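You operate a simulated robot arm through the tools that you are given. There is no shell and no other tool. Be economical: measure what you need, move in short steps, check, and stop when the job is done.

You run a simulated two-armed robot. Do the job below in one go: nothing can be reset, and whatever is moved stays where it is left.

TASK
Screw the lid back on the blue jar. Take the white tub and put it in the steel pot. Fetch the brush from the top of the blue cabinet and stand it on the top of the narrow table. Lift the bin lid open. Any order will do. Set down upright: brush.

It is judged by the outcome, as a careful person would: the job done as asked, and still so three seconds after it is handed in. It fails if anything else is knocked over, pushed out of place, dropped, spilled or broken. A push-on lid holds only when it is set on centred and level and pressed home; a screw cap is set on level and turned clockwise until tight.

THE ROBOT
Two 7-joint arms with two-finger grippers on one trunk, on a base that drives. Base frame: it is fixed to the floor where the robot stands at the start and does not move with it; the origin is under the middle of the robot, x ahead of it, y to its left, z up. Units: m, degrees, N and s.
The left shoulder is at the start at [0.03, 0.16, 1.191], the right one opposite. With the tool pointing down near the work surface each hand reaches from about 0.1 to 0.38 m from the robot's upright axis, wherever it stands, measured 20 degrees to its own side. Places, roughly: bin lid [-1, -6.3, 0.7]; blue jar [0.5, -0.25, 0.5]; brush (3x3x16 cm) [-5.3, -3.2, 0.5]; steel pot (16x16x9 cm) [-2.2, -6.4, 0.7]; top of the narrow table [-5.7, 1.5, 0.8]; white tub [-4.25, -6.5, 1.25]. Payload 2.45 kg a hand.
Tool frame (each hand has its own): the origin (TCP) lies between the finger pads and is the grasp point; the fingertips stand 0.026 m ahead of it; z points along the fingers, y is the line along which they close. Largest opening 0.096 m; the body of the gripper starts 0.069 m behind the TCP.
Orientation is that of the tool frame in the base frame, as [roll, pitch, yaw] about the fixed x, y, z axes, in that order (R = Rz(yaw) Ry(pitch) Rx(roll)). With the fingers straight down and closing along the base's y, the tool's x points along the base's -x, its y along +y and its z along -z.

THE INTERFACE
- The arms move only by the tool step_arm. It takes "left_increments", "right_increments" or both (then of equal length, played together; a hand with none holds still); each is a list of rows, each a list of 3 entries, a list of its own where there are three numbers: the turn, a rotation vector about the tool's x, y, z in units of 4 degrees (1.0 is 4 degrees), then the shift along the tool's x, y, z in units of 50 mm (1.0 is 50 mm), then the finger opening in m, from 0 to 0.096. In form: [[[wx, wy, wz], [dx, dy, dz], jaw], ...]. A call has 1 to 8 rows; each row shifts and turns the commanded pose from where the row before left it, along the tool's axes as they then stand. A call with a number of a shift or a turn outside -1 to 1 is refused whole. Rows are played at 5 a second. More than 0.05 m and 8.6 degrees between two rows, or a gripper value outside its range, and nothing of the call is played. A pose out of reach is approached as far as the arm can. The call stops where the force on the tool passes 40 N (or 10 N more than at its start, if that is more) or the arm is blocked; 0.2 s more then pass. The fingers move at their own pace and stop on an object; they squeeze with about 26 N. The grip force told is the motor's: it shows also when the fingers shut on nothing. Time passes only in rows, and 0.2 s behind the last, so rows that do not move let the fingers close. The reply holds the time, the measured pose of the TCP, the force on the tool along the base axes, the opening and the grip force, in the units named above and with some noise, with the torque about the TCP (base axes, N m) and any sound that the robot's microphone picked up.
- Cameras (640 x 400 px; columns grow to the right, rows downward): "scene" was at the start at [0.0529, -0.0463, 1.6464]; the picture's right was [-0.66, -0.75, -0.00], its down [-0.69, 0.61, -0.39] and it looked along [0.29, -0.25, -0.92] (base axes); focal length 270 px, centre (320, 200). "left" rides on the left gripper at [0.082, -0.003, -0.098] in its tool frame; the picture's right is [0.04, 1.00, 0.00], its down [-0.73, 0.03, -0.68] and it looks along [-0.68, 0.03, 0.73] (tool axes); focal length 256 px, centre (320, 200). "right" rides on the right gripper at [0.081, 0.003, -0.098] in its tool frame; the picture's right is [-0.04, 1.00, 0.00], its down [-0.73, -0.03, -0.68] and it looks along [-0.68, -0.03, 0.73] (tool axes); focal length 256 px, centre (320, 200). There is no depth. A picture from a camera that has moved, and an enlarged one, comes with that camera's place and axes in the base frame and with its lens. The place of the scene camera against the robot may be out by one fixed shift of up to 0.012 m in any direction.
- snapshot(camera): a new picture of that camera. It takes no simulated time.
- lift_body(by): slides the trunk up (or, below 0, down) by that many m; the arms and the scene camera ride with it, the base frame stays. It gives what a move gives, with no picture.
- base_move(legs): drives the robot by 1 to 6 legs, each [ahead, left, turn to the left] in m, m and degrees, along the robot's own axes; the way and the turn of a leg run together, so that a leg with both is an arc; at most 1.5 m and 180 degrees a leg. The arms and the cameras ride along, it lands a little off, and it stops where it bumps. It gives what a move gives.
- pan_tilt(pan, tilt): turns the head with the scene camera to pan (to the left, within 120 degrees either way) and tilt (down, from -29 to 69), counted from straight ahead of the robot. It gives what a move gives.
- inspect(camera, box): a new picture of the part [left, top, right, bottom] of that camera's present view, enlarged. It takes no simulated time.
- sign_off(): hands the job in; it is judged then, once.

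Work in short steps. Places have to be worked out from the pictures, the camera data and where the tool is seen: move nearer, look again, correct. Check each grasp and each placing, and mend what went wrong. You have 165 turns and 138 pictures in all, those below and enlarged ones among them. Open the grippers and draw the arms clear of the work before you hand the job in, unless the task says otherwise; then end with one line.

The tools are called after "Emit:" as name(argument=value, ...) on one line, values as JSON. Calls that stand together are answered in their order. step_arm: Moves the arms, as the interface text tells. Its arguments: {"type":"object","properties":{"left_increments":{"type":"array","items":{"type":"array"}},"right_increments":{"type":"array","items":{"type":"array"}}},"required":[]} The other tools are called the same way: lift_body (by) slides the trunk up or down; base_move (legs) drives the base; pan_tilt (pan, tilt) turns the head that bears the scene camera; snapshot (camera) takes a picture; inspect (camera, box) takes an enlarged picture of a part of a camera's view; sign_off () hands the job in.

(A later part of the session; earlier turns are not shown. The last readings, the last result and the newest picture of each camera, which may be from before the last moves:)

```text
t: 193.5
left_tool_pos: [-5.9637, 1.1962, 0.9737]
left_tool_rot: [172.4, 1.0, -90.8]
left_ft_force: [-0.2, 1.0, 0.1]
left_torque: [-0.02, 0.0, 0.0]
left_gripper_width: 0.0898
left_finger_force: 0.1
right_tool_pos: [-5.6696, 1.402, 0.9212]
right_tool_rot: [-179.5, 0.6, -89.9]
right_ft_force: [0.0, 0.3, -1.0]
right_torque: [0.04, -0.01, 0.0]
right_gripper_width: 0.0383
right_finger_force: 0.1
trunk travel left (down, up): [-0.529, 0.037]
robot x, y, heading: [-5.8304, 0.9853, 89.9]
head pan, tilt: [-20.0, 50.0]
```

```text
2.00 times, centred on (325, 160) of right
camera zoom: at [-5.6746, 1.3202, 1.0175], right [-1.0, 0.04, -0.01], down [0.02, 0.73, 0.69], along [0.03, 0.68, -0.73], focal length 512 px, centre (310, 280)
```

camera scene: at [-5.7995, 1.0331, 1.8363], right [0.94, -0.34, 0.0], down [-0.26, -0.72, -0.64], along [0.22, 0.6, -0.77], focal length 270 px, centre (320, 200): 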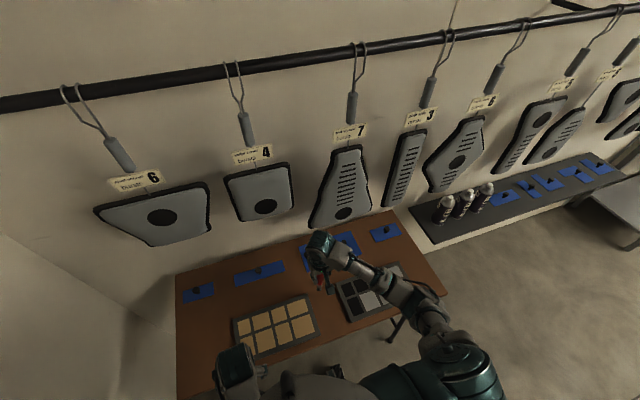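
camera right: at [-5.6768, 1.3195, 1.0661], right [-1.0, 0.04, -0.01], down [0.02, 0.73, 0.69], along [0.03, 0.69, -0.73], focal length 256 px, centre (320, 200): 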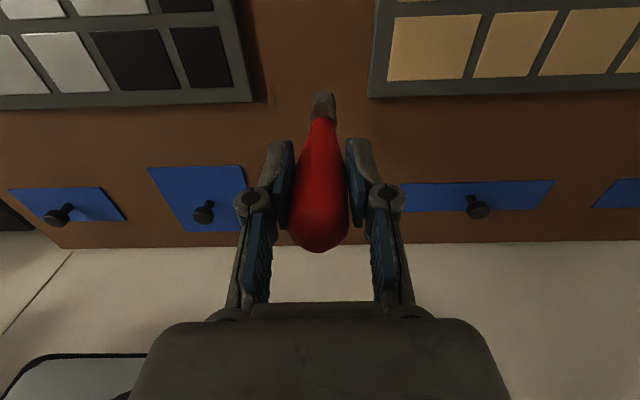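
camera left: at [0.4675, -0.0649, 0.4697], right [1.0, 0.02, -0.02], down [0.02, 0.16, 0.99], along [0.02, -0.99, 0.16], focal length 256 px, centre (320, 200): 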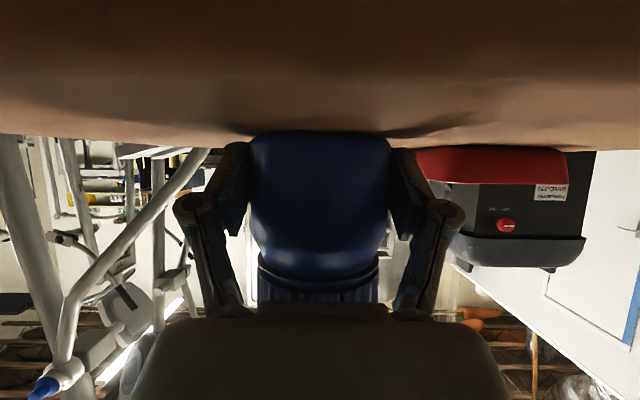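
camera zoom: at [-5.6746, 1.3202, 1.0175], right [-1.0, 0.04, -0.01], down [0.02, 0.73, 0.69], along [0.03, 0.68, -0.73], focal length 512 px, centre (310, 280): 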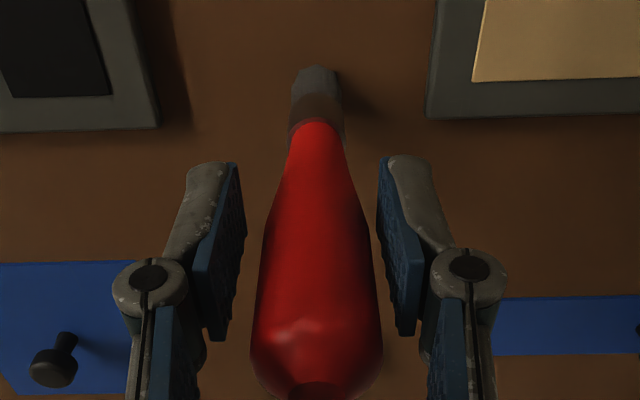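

It stands by itself between the open fingers. Open wider and lift straight up.

Emit:
step_arm(right_increments=[[[0, 0, 0], [0, 0, 0], 0.06], [[0, 0, 0], [0, 0, 0], 0.08], [[0, 0, 0], [0, 0, -0.4], 0.08], [[0, 0, 0], [0, 0, -0.8], 0.08], [[0, 0, 0], [0, 0, -0.8], 0.08], [[0, 0, 0], [0, 0, -0.8], 0.08]])

Emit:
snapshot(camera="right")

```text
t: 194.9
left_tool_pos: [-5.9637, 1.1962, 0.9724]
left_tool_rot: [172.4, 1.1, -90.9]
left_ft_force: [-0.2, 0.7, -0.7]
left_torque: [-0.01, 0.01, 0.0]
left_gripper_width: 0.0903
left_finger_force: 0.1
right_tool_pos: [-5.671, 1.4012, 1.0618]
right_tool_rot: [-179.6, 0.4, -89.8]
right_ft_force: [-0.4, 0.3, 0.2]
right_torque: [0.02, -0.03, -0.02]
right_gripper_width: 0.0799
right_finger_force: 0.2
trunk travel left (down, up): [-0.529, 0.037]
robot x, y, heading: [-5.8324, 0.9822, 90.1]
head pan, tilt: [-20.0, 50.0]
```

```text
61 pictures are left
camera right: at [-5.6756, 1.3193, 1.1579], right [-1.0, 0.04, -0.01], down [0.02, 0.73, 0.68], along [0.03, 0.68, -0.73], focal length 256 px, centre (320, 200)
```

right: 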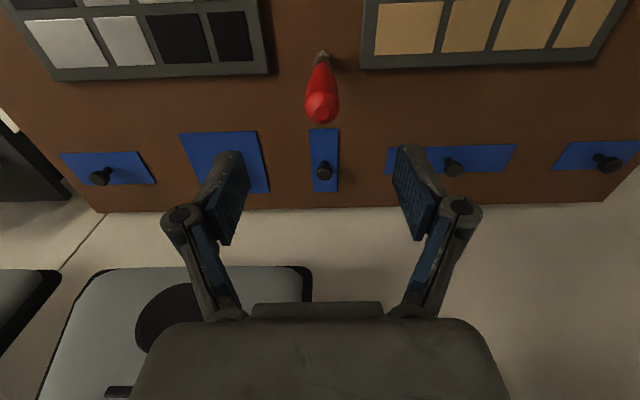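

The brush stands upright on the table. Now back off, turn, and head for the shelves via the corridor between the cabinet and the roller door.

Emit:
base_move(legs=[[-0.45, 0, 0], [0, -0.75, 0], [0, 0, 180], [1.4, 0, 0], [0.45, 0, 0]])

Emit:
pan_tilt(pan=0, tilt=30)

Emit:
snapshot(camera="scene")

```text
t: 217.5
left_tool_pos: [-5.0208, -1.5298, 0.9719]
left_tool_rot: [172.4, 0.9, 86.9]
left_ft_force: [0.3, 0.4, -0.2]
left_torque: [0.03, -0.04, -0.02]
left_gripper_width: 0.0901
left_finger_force: 0.1
right_tool_pos: [-5.3228, -1.7239, 1.061]
right_tool_rot: [-179.5, 0.5, 87.9]
right_ft_force: [-0.7, -0.4, -0.3]
right_torque: [-0.03, 0.0, 0.0]
right_gripper_width: 0.0801
right_finger_force: 0.1
trunk travel left (down, up): [-0.529, 0.037]
robot x, y, heading: [-5.1452, -1.3129, -91.8]
head pan, tilt: [-20.0, 50.0]
```

```text
t: 218.3
left_tool_pos: [-5.0207, -1.5299, 0.9716]
left_tool_rot: [172.5, 0.7, 86.7]
left_ft_force: [0.1, -0.1, 0.5]
left_torque: [0.01, 0.01, -0.03]
left_gripper_width: 0.09
left_finger_force: 0.1
right_tool_pos: [-5.3222, -1.7253, 1.0612]
right_tool_rot: [-179.5, 0.5, 87.9]
right_ft_force: [-0.3, 0.3, 0.5]
right_torque: [0.01, 0.01, 0.01]
right_gripper_width: 0.08
right_finger_force: 0.0
trunk travel left (down, up): [-0.529, 0.037]
robot x, y, heading: [-5.1485, -1.3125, -92.2]
head pan, tilt: [0.0, 30.0]
```

```text
60 pictures are left
camera scene: at [-5.1481, -1.3944, 1.8657], right [-1.0, 0.04, 0.0], down [0.02, 0.5, -0.86], along [-0.03, -0.86, -0.5], focal length 270 px, centre (320, 200)
```

scene: 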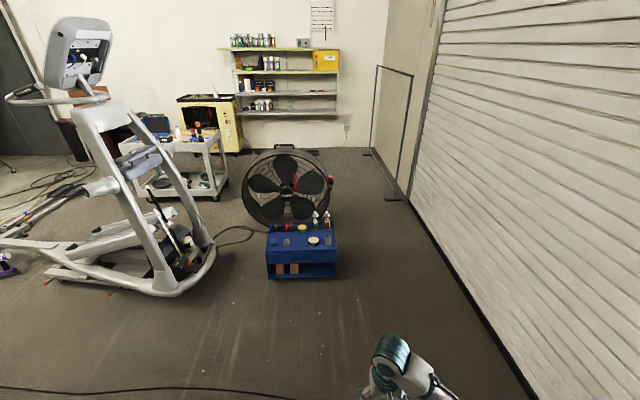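

The corridor right of the cabinet/fan is clear (x -5.4 to -6.3). I drive along x≈-5.78.

Emit:
base_move(legs=[[0.3, -0.63, 2.2], [1.45, 0, 0], [1.25, 0, 0]])

Emit:
snapshot(camera="scene")

```text
t: 234.9
left_tool_pos: [-5.6307, -4.5146, 0.9725]
left_tool_rot: [172.3, 0.9, 89.3]
left_ft_force: [-0.1, 0.8, -0.1]
left_torque: [0.0, 0.0, -0.02]
left_gripper_width: 0.0899
left_finger_force: 0.1
right_tool_pos: [-5.9248, -4.725, 1.0616]
right_tool_rot: [-179.6, 0.5, 90.5]
right_ft_force: [0.9, -0.4, -0.4]
right_torque: [0.02, 0.01, 0.02]
right_gripper_width: 0.0798
right_finger_force: 0.1
trunk travel left (down, up): [-0.529, 0.037]
robot x, y, heading: [-5.7671, -4.3068, -89.5]
head pan, tilt: [0.0, 30.0]
```

```text
59 pictures are left
camera scene: at [-5.7646, -4.3843, 1.8658], right [-1.0, -0.01, 0.0], down [0.0, 0.5, -0.87], along [0.01, -0.87, -0.5], focal length 270 px, centre (320, 200)
```

scene: 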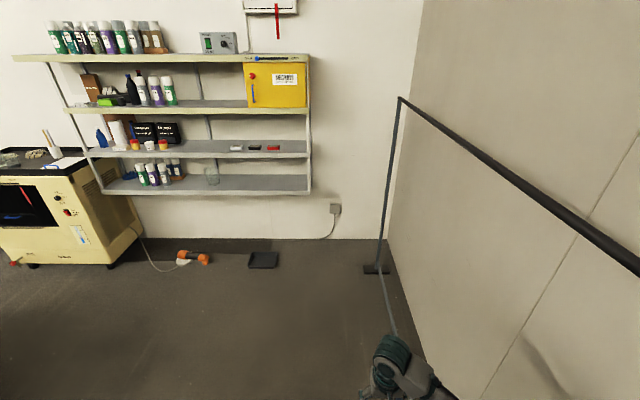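

Emit:
inspect(camera="scene", box=[40, 60, 240, 200])

```text
2.86 times, centred on (140, 130) of scene
camera zoom: at [-5.7646, -4.3843, 1.8658], right [-1.0, -0.01, 0.0], down [0.0, 0.5, -0.87], along [0.01, -0.87, -0.5], focal length 771 px, centre (834, 400)
```

zoom: 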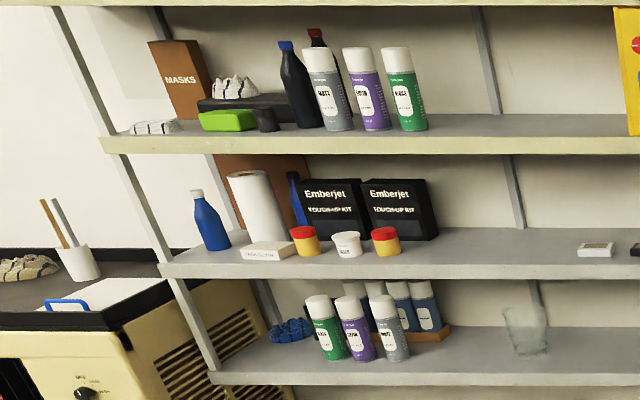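

The white tub stands between two red/yellow tubs on the third shelf, about (-4.35, -6.4, 1.2). I drive in front, keeping distance from the trolley and floor items.

Emit:
base_move(legs=[[1.0, 0.15, 0], [0, 1.37, 0]])

Emit:
pan_tilt(pan=0, tilt=28)

Emit:
snapshot(camera="scene")

```text
t: 246.5
left_tool_pos: [-4.1119, -5.5044, 0.9725]
left_tool_rot: [172.2, 0.8, 89.3]
left_ft_force: [0.0, 1.0, 0.0]
left_torque: [0.0, 0.01, 0.01]
left_gripper_width: 0.09
left_finger_force: 0.1
right_tool_pos: [-4.4049, -5.7144, 1.0623]
right_tool_rot: [-179.6, 0.6, 90.4]
right_ft_force: [0.0, 0.0, 0.1]
right_torque: [-0.01, -0.03, -0.01]
right_gripper_width: 0.0801
right_finger_force: 0.1
trunk travel left (down, up): [-0.529, 0.037]
robot x, y, heading: [-4.2431, -5.2959, -89.6]
head pan, tilt: [0.0, 30.0]
```

```text
t: 247.2
left_tool_pos: [-4.1069, -5.5028, 0.9729]
left_tool_rot: [172.4, 1.0, 89.4]
left_ft_force: [0.4, 0.1, 1.1]
left_torque: [0.0, 0.0, -0.01]
left_gripper_width: 0.0899
left_finger_force: 0.0
right_tool_pos: [-4.4, -5.7132, 1.0627]
right_tool_rot: [-179.4, 0.6, 90.4]
right_ft_force: [0.0, 0.5, -0.4]
right_torque: [0.0, -0.02, 0.0]
right_gripper_width: 0.0799
right_finger_force: 0.0
trunk travel left (down, up): [-0.529, 0.037]
robot x, y, heading: [-4.2465, -5.294, -89.5]
head pan, tilt: [0.0, 28.0]
```

```text
57 pictures are left
camera scene: at [-4.2386, -5.3762, 1.8689], right [-1.0, -0.01, 0.0], down [0.0, 0.47, -0.88], along [0.01, -0.88, -0.47], focal length 270 px, centre (320, 200)
```

scene: 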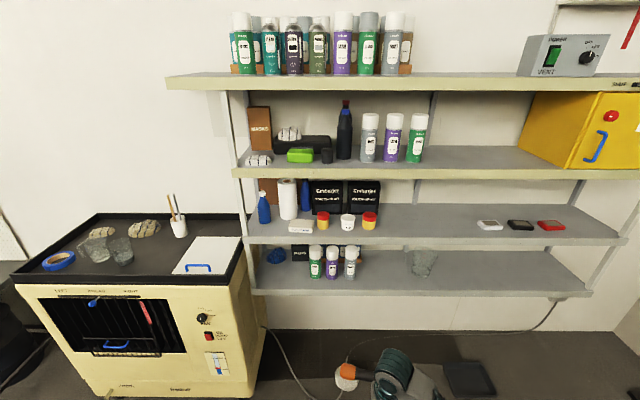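

Emit:
inspect(camera="scene", box=[290, 165, 420, 265])

```text
4.00 times, centred on (355, 215) of scene
camera zoom: at [-4.2386, -5.3762, 1.8689], right [-1.0, -0.01, 0.0], down [0.0, 0.47, -0.88], along [0.01, -0.88, -0.47], focal length 1079 px, centre (180, 140)
```

zoom: 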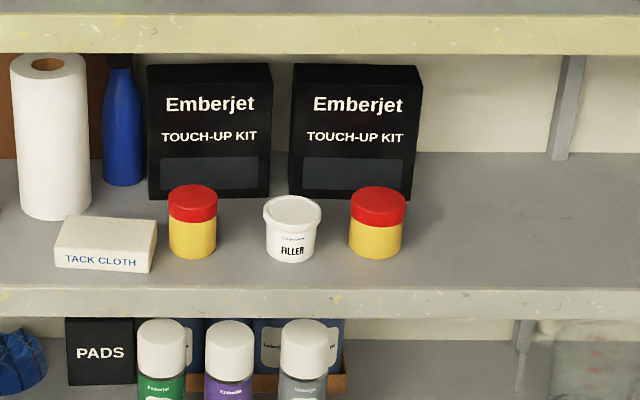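

Tub centre triangulates to (-4.363, -6.493, 1.155), rim ≈ 7 cm, shelf z≈1.12 (edge y≈-6.42), upper shelf at 1.42. I tilt the right hand 45° forward and raise it, still away from the shelf.

Emit:
step_arm(right_increments=[[[0, -1, 0], [0, 0, 0], 0.092], [[0, -1, 0], [0, 0, 0], 0.092], [[0, -1, 0], [0, 0, 0], 0.092], [[0, -1, 0], [0, 0, 0], 0.092], [[0, -1, 0], [0, 0, 0], 0.092], [[0, -1, 0], [0, 0, 0], 0.092], [[0, -1, 0], [0, 0, 0], 0.092], [[0, -1, 0], [0, 0, 0], 0.092]])

Emit:
step_arm(right_increments=[[[0, -1, 0], [0, 0, 0], 0.092], [[0, -1, 0], [0, 0, 0], 0.092], [[0, -1, 0], [0, 0, 0], 0.092], [[0, 0, 0], [-0.37, 0, -0.764], 0.092], [[0, 0, 0], [-0.37, 0, -0.764], 0.092], [[0, 0, 0], [-0.37, 0, -0.764], 0.092], [[0, 0, 0], [-0.37, 0, -0.764], 0.092], [[0, 0, 0], [-0.37, 0, -0.764], 0.092]])

Emit:
snapshot(camera="right")

```text
t: 248.9
left_tool_pos: [-4.1099, -5.5029, 0.9722]
left_tool_rot: [172.3, 0.9, 89.3]
left_ft_force: [0.2, -0.7, 0.4]
left_torque: [-0.02, 0.02, -0.01]
left_gripper_width: 0.0903
left_finger_force: 0.1
right_tool_pos: [-4.4019, -5.712, 1.0624]
right_tool_rot: [-179.4, 32.7, 90.7]
right_ft_force: [0.1, -0.3, 0.3]
right_torque: [-0.01, -0.01, 0.01]
right_gripper_width: 0.0919
right_finger_force: 0.0
trunk travel left (down, up): [-0.529, 0.037]
robot x, y, heading: [-4.2437, -5.2985, -89.7]
head pan, tilt: [0.0, 28.0]
```

```text
t: 250.8
left_tool_pos: [-4.1112, -5.5035, 0.9734]
left_tool_rot: [172.4, 0.9, 89.3]
left_ft_force: [0.3, 0.4, -0.4]
left_torque: [0.02, -0.01, -0.02]
left_gripper_width: 0.0899
left_finger_force: 0.0
right_tool_pos: [-4.3784, -5.702, 1.2587]
right_tool_rot: [-179.1, 44.5, 90.7]
right_ft_force: [1.0, 0.5, -0.4]
right_torque: [-0.03, 0.02, -0.01]
right_gripper_width: 0.0922
right_finger_force: 0.1
right hand out of reach, approached as far as the arm can: row 5, 6, 7, 8
trunk travel left (down, up): [-0.529, 0.037]
robot x, y, heading: [-4.2454, -5.2962, -89.6]
head pan, tilt: [0.0, 28.0]
```

```text
55 pictures are left
camera right: at [-4.3775, -5.5751, 1.2697], right [1.0, -0.02, 0.02], down [-0.02, -0.05, 1.0], along [-0.02, -1.0, -0.05], focal length 256 px, centre (320, 200)
```

right: 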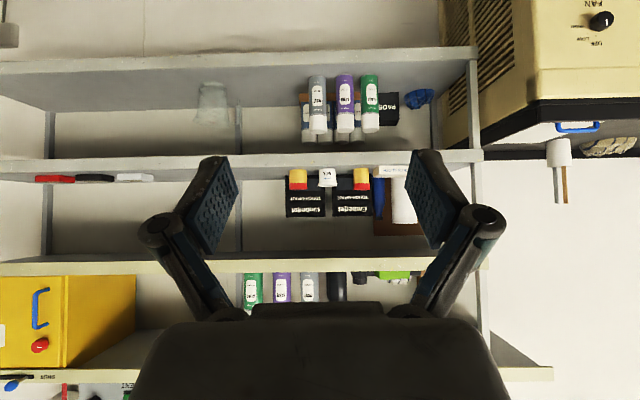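

Right view confirms the tub at (-4.367, -6.493, 1.148). Drive 0.6 m ahead (hand stays in front of the shelf edge).

Emit:
base_move(legs=[[0.3, 0, 0], [0.29, 0.01, 0]])

Emit:
snapshot(camera="right")

```text
t: 254.4
left_tool_pos: [-4.0964, -6.095, 0.9721]
left_tool_rot: [172.2, 0.7, 89.3]
left_ft_force: [0.4, 0.4, -0.3]
left_torque: [-0.02, -0.04, -0.03]
left_gripper_width: 0.0903
left_finger_force: 0.1
right_tool_pos: [-4.3655, -6.2977, 1.2585]
right_tool_rot: [-179.3, 44.6, 90.7]
right_ft_force: [0.8, 0.1, -1.0]
right_torque: [0.01, 0.02, 0.01]
right_gripper_width: 0.092
right_finger_force: 0.1
trunk travel left (down, up): [-0.529, 0.037]
robot x, y, heading: [-4.228, -5.8855, -89.4]
head pan, tilt: [0.0, 28.0]
```

```text
54 pictures are left
camera right: at [-4.3642, -6.1701, 1.2697], right [1.0, -0.02, 0.02], down [-0.02, -0.04, 1.0], along [-0.02, -1.0, -0.05], focal length 256 px, centre (320, 200)
```

right: 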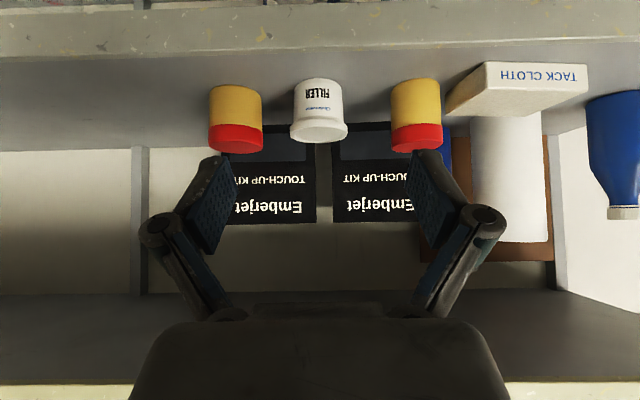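

Tub centre refined to (-4.369, -6.483, z 1.12–1.186). I advance two-thirds along the straight line with opening 0.086 and check.

Emit:
step_arm(right_increments=[[[0, 0, 0], [-0.197, 0, 0.68], 0.086], [[0, 0, 0], [-0.197, -0.02, 0.68], 0.086], [[0, 0, 0], [-0.197, 0, 0.68], 0.086], [[0, 0, 0], [-0.15, 0, 0.5], 0.086], [[0, 0, 0], [0, 0, 0], 0.086]])

Emit:
snapshot(camera="right")

```text
t: 255.6
left_tool_pos: [-4.0944, -6.0958, 0.9729]
left_tool_rot: [172.3, 0.8, 89.3]
left_ft_force: [0.3, 0.7, 0.0]
left_torque: [-0.03, 0.04, 0.0]
left_gripper_width: 0.0899
left_finger_force: 0.1
right_tool_pos: [-4.3644, -6.4132, 1.1955]
right_tool_rot: [-179.2, 44.6, 91.0]
right_ft_force: [-0.3, 0.3, 0.1]
right_torque: [-0.02, 0.02, 0.02]
right_gripper_width: 0.0857
right_finger_force: 0.0
trunk travel left (down, up): [-0.529, 0.037]
robot x, y, heading: [-4.2283, -5.8914, -89.6]
head pan, tilt: [0.0, 28.0]
```

```text
53 pictures are left
camera right: at [-4.363, -6.2863, 1.2057], right [1.0, -0.02, 0.02], down [-0.02, -0.05, 1.0], along [-0.02, -1.0, -0.05], focal length 256 px, centre (320, 200)
```

right: 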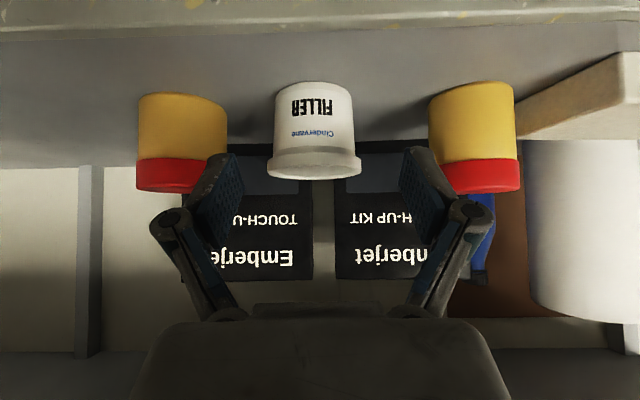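

Aligned within a few mm; I shift 4 mm and advance the last 7 cm, then close.

Emit:
step_arm(right_increments=[[[0, 0, 0], [0, -0.08, 0], 0.086], [[0, 0, 0], [-0.147, 0, 0.5], 0.086], [[0, 0, 0], [-0.147, 0, 0.5], 0.086], [[0, 0, 0], [-0.147, 0, 0.48], 0.086], [[0, 0, 0], [0, 0, 0], 0.086]])

Emit:
snapshot(camera="right")

```text
t: 256.8
left_tool_pos: [-4.0952, -6.0969, 0.9725]
left_tool_rot: [172.0, 0.7, 89.3]
left_ft_force: [0.5, -0.5, -0.1]
left_torque: [0.03, 0.0, 0.0]
left_gripper_width: 0.0903
left_finger_force: 0.1
right_tool_pos: [-4.3675, -6.4813, 1.1553]
right_tool_rot: [-179.2, 44.7, 90.9]
right_ft_force: [-0.5, 0.0, -0.9]
right_torque: [0.0, 0.01, 0.03]
right_gripper_width: 0.0862
right_finger_force: 0.1
trunk travel left (down, up): [-0.529, 0.037]
robot x, y, heading: [-4.2298, -5.8925, -89.6]
head pan, tilt: [0.0, 28.0]
```

```text
52 pictures are left
camera right: at [-4.367, -6.3536, 1.1677], right [1.0, -0.02, 0.02], down [-0.02, -0.05, 1.0], along [-0.02, -1.0, -0.05], focal length 256 px, centre (320, 200)
```

right: 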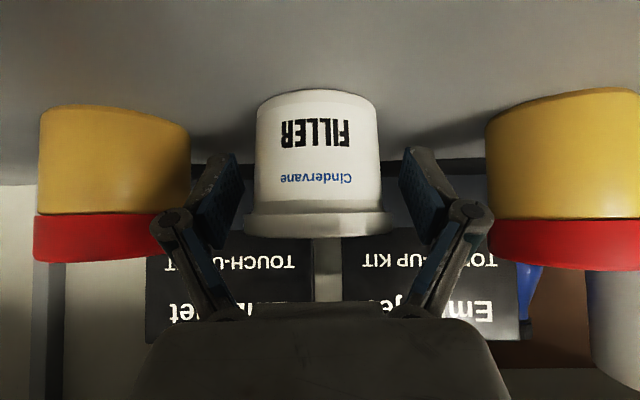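

The tub is centred between the pads, clear of neighbours. Close.

Emit:
step_arm(right_increments=[[[0, 0, 0], [0, 0, 0], 0.06], [[0, 0, 0], [0, 0, 0], 0.05], [[0, 0, 0], [0, 0, 0], 0.05], [[0, 0, 0], [0, 0, 0], 0.05]])

Emit:
snapshot(camera="right")

```text
t: 257.8
left_tool_pos: [-4.0956, -6.0958, 0.9722]
left_tool_rot: [172.4, 0.6, 89.2]
left_ft_force: [0.0, -0.5, -0.3]
left_torque: [-0.01, -0.01, -0.01]
left_gripper_width: 0.09
left_finger_force: 0.0
right_tool_pos: [-4.3672, -6.4811, 1.1555]
right_tool_rot: [-179.2, 44.6, 90.9]
right_ft_force: [-0.2, -0.6, 2.9]
right_torque: [0.12, -0.05, 0.0]
right_gripper_width: 0.0691
right_finger_force: 26.1
trunk travel left (down, up): [-0.529, 0.037]
robot x, y, heading: [-4.232, -5.8904, -89.3]
head pan, tilt: [0.0, 28.0]
```

```text
51 pictures are left
camera right: at [-4.3673, -6.3535, 1.1679], right [1.0, -0.02, 0.02], down [-0.02, -0.05, 1.0], along [-0.02, -1.0, -0.05], focal length 256 px, centre (320, 200)
```

right: 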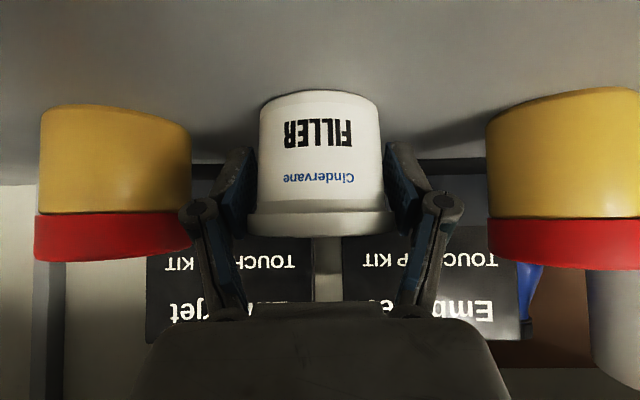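

Gripped (0.069, 26 N). Lift straight up 4 cm, then check.

Emit:
step_arm(right_increments=[[[0, 0, 0], [-0.19, 0, -0.19], 0.05], [[0, 0, 0], [-0.19, 0, -0.19], 0.05], [[0, 0, 0], [-0.19, 0, -0.19], 0.05], [[0, 0, 0], [0, 0, 0], 0.05]])

Emit:
snapshot(camera="right")

```text
t: 258.8
left_tool_pos: [-4.095, -6.096, 0.9724]
left_tool_rot: [172.2, 0.7, 89.2]
left_ft_force: [-0.6, -0.1, 0.3]
left_torque: [0.0, 0.0, 0.02]
left_gripper_width: 0.09
left_finger_force: 0.2
right_tool_pos: [-4.3678, -6.4823, 1.1968]
right_tool_rot: [-179.2, 44.6, 91.0]
right_ft_force: [-0.5, 0.3, -3.1]
right_torque: [0.04, 0.0, 0.0]
right_gripper_width: 0.0691
right_finger_force: 26.1
trunk travel left (down, up): [-0.529, 0.037]
robot x, y, heading: [-4.2328, -5.8917, -89.9]
head pan, tilt: [0.0, 28.0]
```

```text
50 pictures are left
camera right: at [-4.3668, -6.3547, 1.2083], right [1.0, -0.02, 0.02], down [-0.02, -0.05, 1.0], along [-0.02, -1.0, -0.05], focal length 256 px, centre (320, 200)
```

right: 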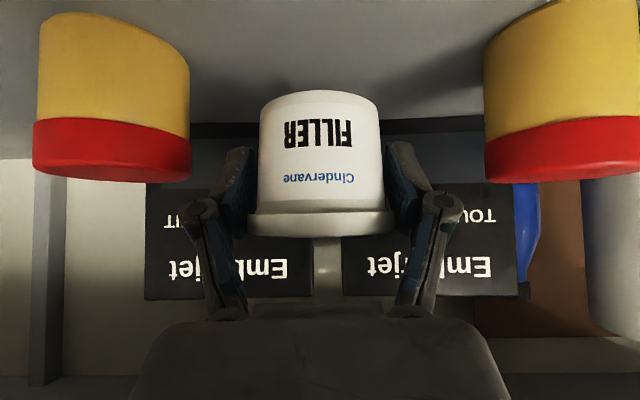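

Tub is up and steady (3 N). Back straight out, turn left to face +x, and look at the way to the pot.

Emit:
base_move(legs=[[-0.35, 0, 0], [0, 0, 60]])

Emit:
pan_tilt(pan=10, tilt=30)

Emit:
snapshot(camera="scene")

```text
t: 263.8
left_tool_pos: [-3.9873, -5.5255, 0.9719]
left_tool_rot: [172.2, 0.5, 149.4]
left_ft_force: [0.0, -0.7, 0.8]
left_torque: [-0.03, -0.02, 0.05]
left_gripper_width: 0.09
left_finger_force: 0.1
right_tool_pos: [-3.7897, -5.9568, 1.197]
right_tool_rot: [-179.2, 44.6, 151.2]
right_ft_force: [0.0, 0.1, -2.7]
right_torque: [0.0, 0.0, 0.02]
right_gripper_width: 0.0687
right_finger_force: 26.6
trunk travel left (down, up): [-0.529, 0.037]
robot x, y, heading: [-4.2315, -5.5419, -29.4]
head pan, tilt: [0.0, 28.0]
```

```text
t: 264.5
left_tool_pos: [-3.9887, -5.525, 0.9726]
left_tool_rot: [172.3, 0.8, 149.3]
left_ft_force: [0.4, 1.1, 1.0]
left_torque: [0.0, 0.02, -0.01]
left_gripper_width: 0.09
left_finger_force: 0.0
right_tool_pos: [-3.79, -5.9543, 1.1977]
right_tool_rot: [-179.2, 44.7, 151.0]
right_ft_force: [-0.1, 0.0, -2.1]
right_torque: [0.01, -0.02, 0.01]
right_gripper_width: 0.0684
right_finger_force: 26.1
trunk travel left (down, up): [-0.529, 0.037]
robot x, y, heading: [-4.2323, -5.5444, -29.4]
head pan, tilt: [10.0, 30.0]
```

```text
49 pictures are left
camera scene: at [-4.1584, -5.5721, 1.8657], right [-0.33, -0.94, 0.0], down [-0.47, 0.17, -0.86], along [0.82, -0.29, -0.5], focal length 270 px, centre (320, 200)
```

scene: 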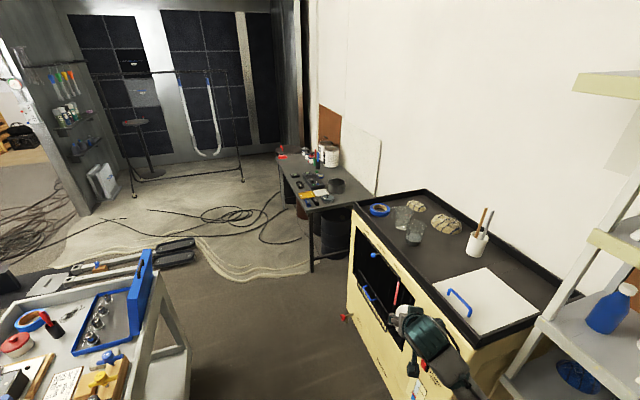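

Emit:
pan_tilt(pan=40, tilt=45)

Emit:
snapshot(camera="scene")

```text
t: 265.4
left_tool_pos: [-3.9888, -5.5255, 0.9725]
left_tool_rot: [172.2, 0.7, 149.4]
left_ft_force: [-0.1, 0.1, 1.0]
left_torque: [-0.02, 0.0, -0.01]
left_gripper_width: 0.0902
left_finger_force: 0.0
right_tool_pos: [-3.7894, -5.9544, 1.1972]
right_tool_rot: [-179.2, 44.6, 151.2]
right_ft_force: [0.0, -0.4, -2.5]
right_torque: [0.0, 0.0, 0.0]
right_gripper_width: 0.0686
right_finger_force: 26.2
trunk travel left (down, up): [-0.529, 0.037]
robot x, y, heading: [-4.2332, -5.5448, -29.6]
head pan, tilt: [40.0, 45.0]
```

```text
48 pictures are left
camera scene: at [-4.1638, -5.5269, 1.8433], right [0.18, -0.98, 0.0], down [-0.7, -0.13, -0.71], along [0.69, 0.13, -0.71], focal length 270 px, centre (320, 200)
```

scene: 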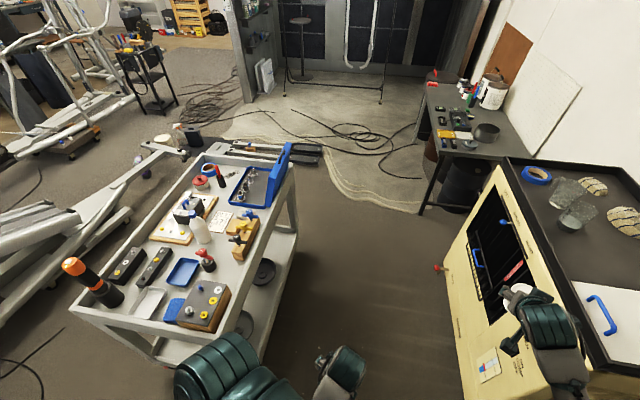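

The corridor between trolley (y -5.17) and the yellow machine (y -6.22) is ~1 m. The pot is on the dark table near (-2.1, -6.45). Drive along the centre.

Emit:
base_move(legs=[[0.084, -0.148, 0], [0, 0, 29.6], [1.1, 0, 0], [0.6, 0.12, 0]])

Emit:
pan_tilt(pan=-30, tilt=40)

Emit:
snapshot(camera="scene")

```text
t: 276.6
left_tool_pos: [-2.3476, -5.4462, 0.9718]
left_tool_rot: [171.4, 0.7, 179.2]
left_ft_force: [-0.4, 0.1, -0.9]
left_torque: [0.04, -0.02, -0.04]
left_gripper_width: 0.09
left_finger_force: 0.0
right_tool_pos: [-1.9605, -5.7263, 1.1977]
right_tool_rot: [-179.3, 44.7, -179.3]
right_ft_force: [0.5, -0.5, -3.7]
right_torque: [0.01, 0.01, 0.02]
right_gripper_width: 0.0678
right_finger_force: 25.8
trunk travel left (down, up): [-0.529, 0.037]
robot x, y, heading: [-2.549, -5.5876, 0.0]
head pan, tilt: [40.0, 45.0]
```

```text
t: 278.0
left_tool_pos: [-2.3481, -5.4514, 0.9721]
left_tool_rot: [171.5, 0.8, 179.2]
left_ft_force: [-0.3, 0.5, 0.2]
left_torque: [-0.01, -0.04, 0.02]
left_gripper_width: 0.0903
left_finger_force: 0.1
right_tool_pos: [-1.9614, -5.7298, 1.1977]
right_tool_rot: [-179.6, 44.7, -179.4]
right_ft_force: [0.8, 0.4, -2.7]
right_torque: [0.04, 0.01, 0.0]
right_gripper_width: 0.0676
right_finger_force: 26.1
trunk travel left (down, up): [-0.529, 0.037]
robot x, y, heading: [-2.5509, -5.5854, 0.5]
head pan, tilt: [-30.0, 40.0]
```

```text
47 pictures are left
camera scene: at [-2.4862, -5.6452, 1.85], right [-0.49, -0.87, 0.0], down [-0.56, 0.32, -0.76], along [0.66, -0.37, -0.65], focal length 270 px, centre (320, 200)
```

scene: 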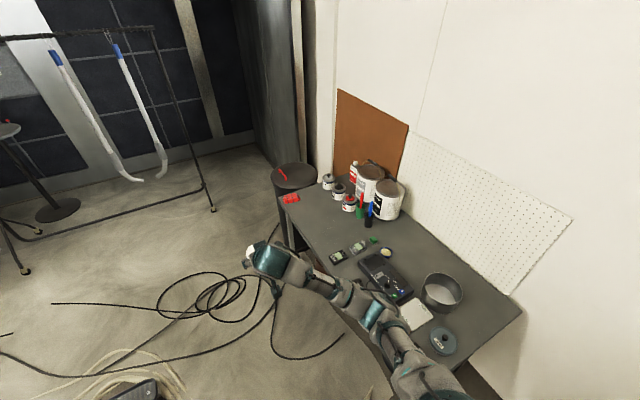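

Pot at about (-2.175, -6.46), bin at (-1.0, -6.26). Drive ahead 0.52 m and turn right to face the table, hand high above everything.

Emit:
base_move(legs=[[0.52, 0.03, 0], [0, 0, -90]])

Emit:
pan_tilt(pan=-10, tilt=45)

Emit:
snapshot(camera="scene")

```text
t: 284.8
left_tool_pos: [-1.8883, -5.7562, 0.9723]
left_tool_rot: [171.4, 0.6, 88.9]
left_ft_force: [0.8, -0.6, -0.2]
left_torque: [0.0, 0.03, 0.0]
left_gripper_width: 0.0899
left_finger_force: 0.1
right_tool_pos: [-2.1693, -6.1407, 1.1992]
right_tool_rot: [-179.3, 44.6, 90.5]
right_ft_force: [-0.3, -0.6, -3.1]
right_torque: [0.04, 0.0, -0.01]
right_gripper_width: 0.0673
right_finger_force: 25.7
trunk travel left (down, up): [-0.529, 0.037]
robot x, y, heading: [-2.0252, -5.5525, -89.8]
head pan, tilt: [-30.0, 40.0]
```

```text
t: 285.7
left_tool_pos: [-1.8902, -5.7547, 0.9731]
left_tool_rot: [171.3, 0.8, 89.0]
left_ft_force: [-0.1, -0.2, 0.3]
left_torque: [0.02, -0.01, 0.04]
left_gripper_width: 0.0901
left_finger_force: 0.1
right_tool_pos: [-2.1722, -6.1398, 1.1984]
right_tool_rot: [-179.5, 44.8, 90.4]
right_ft_force: [0.5, 0.2, -3.4]
right_torque: [0.04, 0.0, -0.05]
right_gripper_width: 0.067
right_finger_force: 26.4
trunk travel left (down, up): [-0.529, 0.037]
robot x, y, heading: [-2.0278, -5.5548, -90.0]
head pan, tilt: [-10.0, 45.0]
```

```text
46 pictures are left
camera scene: at [-2.0391, -5.6241, 1.8431], right [-0.98, 0.17, 0.0], down [0.12, 0.7, -0.71], along [-0.12, -0.69, -0.71], focal length 270 px, centre (320, 200)
```

scene: 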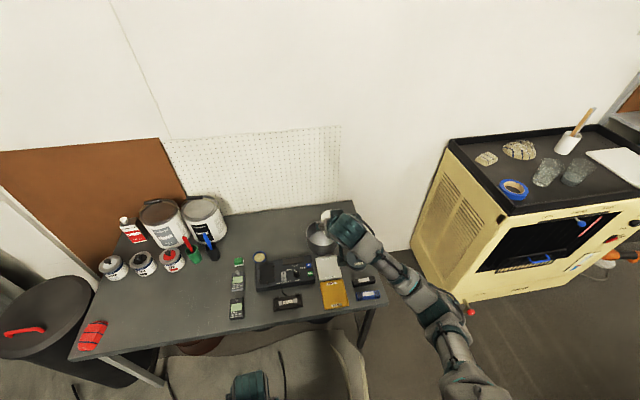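

The pot sits nearly straight ahead of the hand. Check the tub and pot with the right camera.

Emit:
snapshot(camera="right")

```text
45 pictures are left
camera right: at [-2.1704, -6.0112, 1.2104], right [1.0, -0.03, 0.02], down [-0.02, -0.04, 1.0], along [-0.03, -1.0, -0.04], focal length 256 px, centre (320, 200)
```

right: 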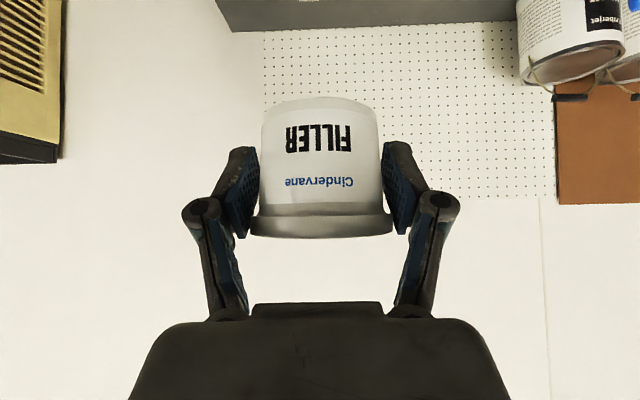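

Tub still held. Pot walls would leave little room for the 45° hand, so I'll set the tub on the bare table area near (-1.5, -6.25), regrasp it from above, then lower it into the pot. Strafe left 0.67 m, ahead 0.11, then lower the trunk.

Emit:
base_move(legs=[[0, 0.67, 0], [0.11, 0, 0]])

Emit:
lift_body(by=-0.36)

Emit:
pan_tilt(pan=-10, tilt=50)

Emit:
snapshot(camera="scene")

Emit:
snapshot(camera="right")

```text
t: 290.2
left_tool_pos: [-1.2206, -5.861, 0.9728]
left_tool_rot: [171.2, 0.7, 88.7]
left_ft_force: [-0.4, 0.1, 0.3]
left_torque: [0.02, -0.04, 0.0]
left_gripper_width: 0.0903
left_finger_force: 0.1
right_tool_pos: [-1.5029, -6.2452, 1.1993]
right_tool_rot: [-179.6, 44.9, 90.1]
right_ft_force: [-0.5, 0.2, -3.2]
right_torque: [0.02, 0.0, 0.03]
right_gripper_width: 0.0668
right_finger_force: 25.6
trunk travel left (down, up): [-0.529, 0.037]
robot x, y, heading: [-1.3527, -5.6637, -89.9]
head pan, tilt: [-10.0, 45.0]
```

```text
t: 293.7
left_tool_pos: [-1.2021, -5.8449, 0.5954]
left_tool_rot: [168.9, -4.1, 88.4]
left_ft_force: [-0.1, -0.1, -0.3]
left_torque: [0.03, -0.02, -0.03]
left_gripper_width: 0.0897
left_finger_force: 0.2
right_tool_pos: [-1.5016, -6.2458, 0.8387]
right_tool_rot: [-179.6, 44.8, 90.2]
right_ft_force: [0.1, 0.3, -2.6]
right_torque: [0.01, -0.01, -0.01]
right_gripper_width: 0.0668
right_finger_force: 26.6
trunk travel left (down, up): [-0.169, 0.397]
robot x, y, heading: [-1.3521, -5.6628, -90.4]
head pan, tilt: [-10.0, 45.0]
```

```text
t: 294.3
left_tool_pos: [-1.2018, -5.8446, 0.5978]
left_tool_rot: [169.0, -4.2, 88.4]
left_ft_force: [-0.6, 0.5, -0.3]
left_torque: [-0.03, -0.05, -0.01]
left_gripper_width: 0.0902
left_finger_force: 0.1
right_tool_pos: [-1.5005, -6.2472, 0.8385]
right_tool_rot: [-179.7, 44.8, 90.3]
right_ft_force: [0.6, 0.1, -2.4]
right_torque: [0.02, -0.01, -0.03]
right_gripper_width: 0.0666
right_finger_force: 25.7
trunk travel left (down, up): [-0.169, 0.397]
robot x, y, heading: [-1.353, -5.6622, -90.0]
head pan, tilt: [-10.0, 50.0]
```

```text
44 pictures are left
camera scene: at [-1.3647, -5.879, 1.4685], right [-0.98, 0.17, 0.0], down [0.13, 0.76, -0.64], along [-0.11, -0.63, -0.77], focal length 270 px, centre (320, 200)
```

scene: 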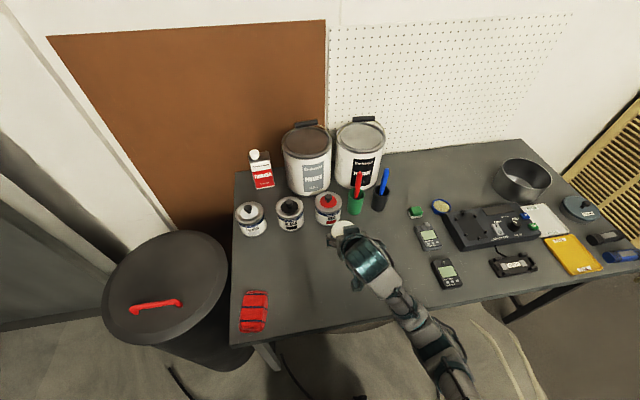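

```text
43 pictures are left
camera right: at [-1.4984, -6.1195, 0.8504], right [1.0, -0.03, 0.02], down [-0.02, -0.04, 1.0], along [-0.03, -1.0, -0.04], focal length 256 px, centre (320, 200)
```

right: 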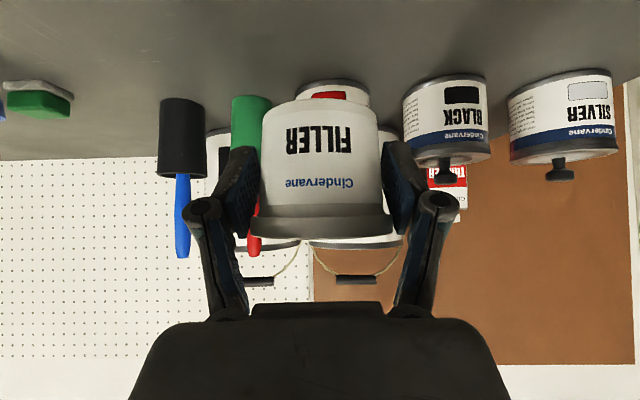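

Spot below the tub is free (tins are 15 cm behind it). Lower 11 cm, then in small steps until contact.

Emit:
step_arm(right_increments=[[[0, 0, 0], [0.38, 0, 0.385], 0.05], [[0, 0, 0], [0.38, 0, 0.385], 0.05], [[0, 0, 0], [0.38, 0, 0.385], 0.05], [[0, 0, 0], [0.28, 0, 0.285], 0.05], [[0, 0, 0], [0, 0, 0], 0.05]])

Emit:
snapshot(camera="right")

```text
t: 295.5
left_tool_pos: [-1.2008, -5.8413, 0.5983]
left_tool_rot: [169.0, -4.0, 88.1]
left_ft_force: [0.8, 0.9, -0.5]
left_torque: [0.04, 0.02, 0.0]
left_gripper_width: 0.09
left_finger_force: 0.1
right_tool_pos: [-1.5004, -6.2456, 0.7449]
right_tool_rot: [-179.7, 45.4, 89.9]
right_ft_force: [-0.3, 1.0, 28.5]
right_torque: [-0.27, -0.65, -0.2]
right_gripper_width: 0.0605
right_finger_force: 26.3
trunk travel left (down, up): [-0.169, 0.397]
robot x, y, heading: [-1.352, -5.663, -90.1]
head pan, tilt: [-10.0, 50.0]
```

```text
42 pictures are left
camera right: at [-1.4979, -6.1188, 0.7542], right [1.0, -0.03, 0.03], down [-0.03, -0.03, 1.0], along [-0.03, -1.0, -0.03], focal length 256 px, centre (320, 200)
```

right: 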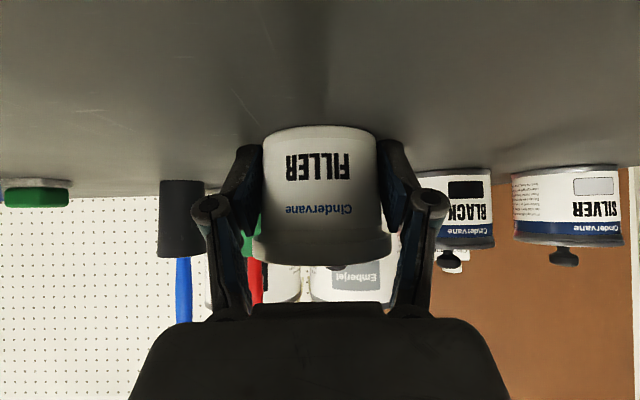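

Tub stands on the table (28 N, table z≈0.71; fingers slid onto the body). Ease up a little, open, and retreat along the tool axis.

Emit:
step_arm(right_increments=[[[0, 0, 0], [-0.1, 0, -0.1], 0.05], [[0, 0, 0], [0, 0, 0], 0.075], [[0, 0, 0], [0, 0, 0], 0.09], [[0, 0, 0], [0, 0, 0], 0.092], [[0, 0, 0], [0, 0, -0.6], 0.092], [[0, 0, 0], [0, 0, -0.8], 0.092], [[0, 0, 0], [0, 0, -0.8], 0.092]])

Emit:
snapshot(camera="right")

```text
t: 297.1
left_tool_pos: [-1.2019, -5.8433, 0.5973]
left_tool_rot: [169.0, -4.2, 88.3]
left_ft_force: [-0.5, 0.2, -0.2]
left_torque: [0.0, 0.0, -0.01]
left_gripper_width: 0.0898
left_finger_force: 0.0
right_tool_pos: [-1.5004, -6.1682, 0.8234]
right_tool_rot: [-179.5, 44.7, 90.3]
right_ft_force: [-1.0, 0.5, 0.8]
right_torque: [-0.01, -0.04, 0.0]
right_gripper_width: 0.0922
right_finger_force: 0.0
trunk travel left (down, up): [-0.169, 0.397]
robot x, y, heading: [-1.3524, -5.6629, -90.0]
head pan, tilt: [-10.0, 50.0]
```

```text
41 pictures are left
camera right: at [-1.4987, -6.0412, 0.8346], right [1.0, -0.03, 0.02], down [-0.02, -0.04, 1.0], along [-0.03, -1.0, -0.04], focal length 256 px, centre (320, 200)
```

right: 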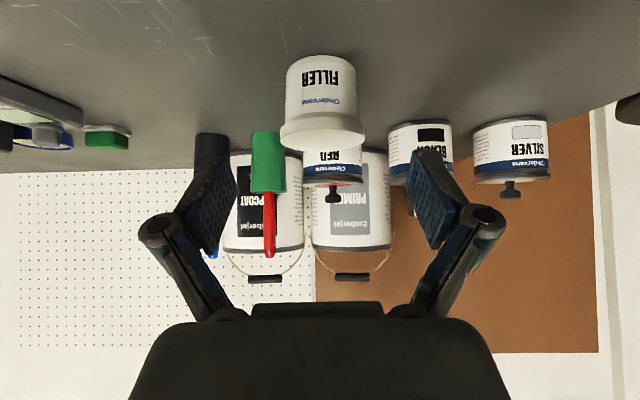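

The tub stands upright at (-1.503, -6.25), top ≈0.785. I rotate the hand back to vertical, a bit higher.

Emit:
step_arm(right_increments=[[[0, 1, 0], [-0.3, 0, -0.5], 0.096], [[0, 1, 0], [-0.3, 0, -0.5], 0.096], [[0, 1, 0], [0, 0, 0], 0.096], [[0, 1, 0], [0, 0, 0], 0.096], [[0, 1, 0], [0, 0, 0], 0.096], [[0, 1, 0], [0, 0, 0], 0.096], [[0, 1, 0], [0, 0, 0], 0.096], [[0, 1, 0], [0, 0, 0], 0.096]])

Emit:
step_arm(right_increments=[[[0, 1, 0], [0, 0, 0], 0.096], [[0, 1, 0], [0, 0, 0], 0.096], [[0, 1, 0], [0, 0, 0], 0.096], [[0, 0, 0], [0, 0, 0], 0.096]])

Emit:
snapshot(camera="right")

```text
t: 298.9
left_tool_pos: [-1.2038, -5.8445, 0.5964]
left_tool_rot: [169.0, -4.2, 88.3]
left_ft_force: [0.2, -0.4, -0.2]
left_torque: [0.0, -0.01, -0.04]
left_gripper_width: 0.09
left_finger_force: 0.0
right_tool_pos: [-1.4938, -6.2455, 0.7527]
right_tool_rot: [-179.7, 18.1, 89.7]
right_ft_force: [-0.3, 1.0, -0.8]
right_torque: [-0.04, -0.02, 0.0]
right_gripper_width: 0.096
right_finger_force: 0.1
right hand out of reach, approached as far as the arm can: row 1, 2, 3, 4, 5, 6, 7, 8
trunk travel left (down, up): [-0.169, 0.397]
robot x, y, heading: [-1.3543, -5.6623, -90.1]
head pan, tilt: [-10.0, 50.0]
```

```text
t: 299.9
left_tool_pos: [-1.2014, -5.8382, 0.6001]
left_tool_rot: [169.0, -3.8, 88.1]
left_ft_force: [-0.2, 0.3, 0.2]
left_torque: [-0.05, 0.01, -0.08]
left_gripper_width: 0.0902
left_finger_force: 0.0
right_tool_pos: [-1.4941, -6.2742, 0.7409]
right_tool_rot: [-179.7, 8.0, 89.9]
right_ft_force: [-0.6, -3.5, 57.3]
right_torque: [1.55, -1.31, 0.29]
right_gripper_width: 0.071
right_finger_force: 44.1
right hand out of reach, approached as far as the arm can: row 1, 2, 3
trunk travel left (down, up): [-0.169, 0.397]
robot x, y, heading: [-1.3555, -5.6619, -90.0]
head pan, tilt: [-10.0, 50.0]
stopped in row 4 (right hand): the force on the tool passed its limit at 43 N (the readings are from after the stop); the commanded pose is now the measured one
```

```text
40 pictures are left
camera right: at [-1.4907, -6.1792, 0.8264], right [1.0, -0.04, 0.0], down [-0.03, -0.63, 0.78], along [-0.03, -0.77, -0.63], focal length 256 px, centre (320, 200)
```

right: 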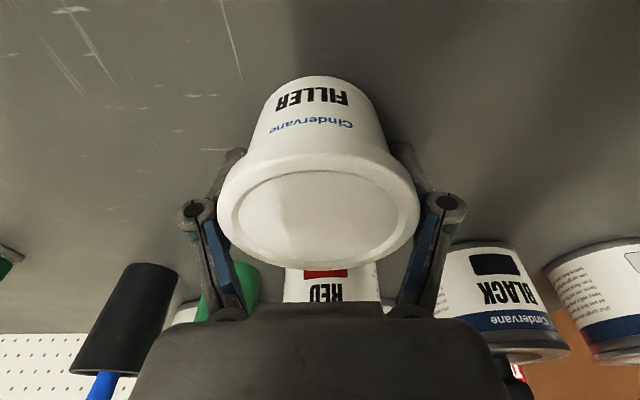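

The vertical pose is out of reach here and the hand sagged onto the table around the tub (still upright between the fingers). Raise it gently.

Emit:
step_arm(right_increments=[[[0, 0, 0], [0, 0, -0.15], 0.096], [[0, 0, 0], [0, 0, -0.15], 0.096], [[0, 0, 0], [0, 0, 0], 0.096]])

Emit:
snapshot(camera="right")

```text
t: 300.7
left_tool_pos: [-1.2022, -5.8437, 0.5975]
left_tool_rot: [168.9, -4.4, 88.1]
left_ft_force: [-0.7, -0.1, -0.2]
left_torque: [-0.02, 0.0, 0.02]
left_gripper_width: 0.0899
left_finger_force: 0.1
right_tool_pos: [-1.4973, -6.2833, 0.7303]
right_tool_rot: [-179.8, 6.4, 89.7]
right_ft_force: [0.0, 0.7, 2.2]
right_torque: [0.05, 0.05, -0.05]
right_gripper_width: 0.0972
right_finger_force: 0.1
right hand out of reach, approached as far as the arm can: row 1, 2
trunk travel left (down, up): [-0.169, 0.397]
robot x, y, heading: [-1.3516, -5.664, -89.9]
head pan, tilt: [-10.0, 50.0]
```

```text
39 pictures are left
camera right: at [-1.4944, -6.1905, 0.8188], right [1.0, -0.05, 0.0], down [-0.03, -0.65, 0.76], along [-0.03, -0.75, -0.65], focal length 256 px, centre (320, 200)
```

right: 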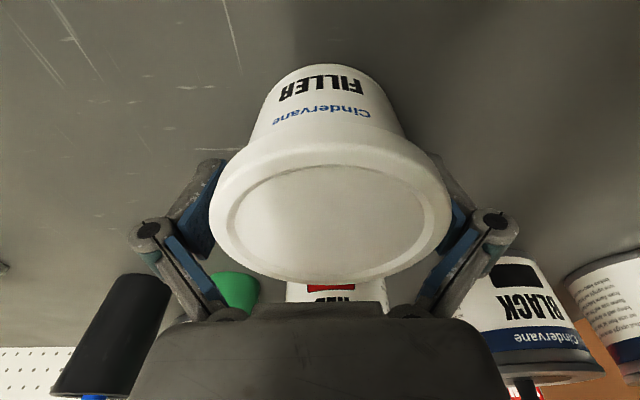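

Fingers are open around the upright tub. Raising the trunk lifts the hand straight off without moving the joints.

Emit:
lift_body(by=0.2)

Emit:
snapshot(camera="right")

```text
t: 302.9
left_tool_pos: [-1.1854, -5.8443, 0.795]
left_tool_rot: [165.9, -3.7, 86.6]
left_ft_force: [-0.1, -0.3, 1.1]
left_torque: [0.01, 0.0, -0.02]
left_gripper_width: 0.0902
left_finger_force: 0.0
right_tool_pos: [-1.4968, -6.2827, 0.9328]
right_tool_rot: [-179.9, 6.4, 89.7]
right_ft_force: [0.5, 0.7, 0.1]
right_torque: [0.0, 0.02, 0.04]
right_gripper_width: 0.0959
right_finger_force: 0.0
trunk travel left (down, up): [-0.369, 0.197]
robot x, y, heading: [-1.351, -5.6632, -90.1]
head pan, tilt: [-10.0, 50.0]
```

```text
38 pictures are left
camera right: at [-1.4938, -6.1904, 1.0202], right [1.0, -0.05, 0.0], down [-0.03, -0.65, 0.76], along [-0.03, -0.76, -0.65], focal length 256 px, centre (320, 200)
```

right: 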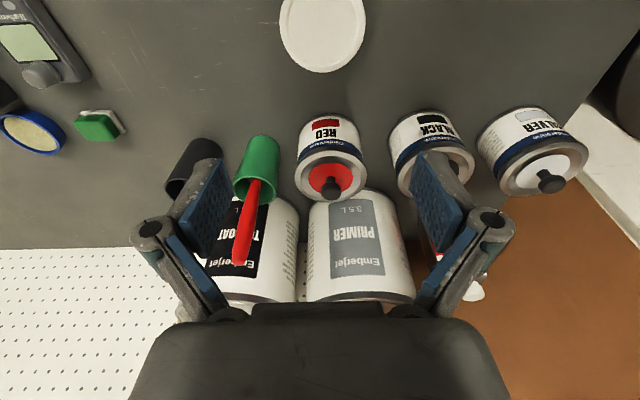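

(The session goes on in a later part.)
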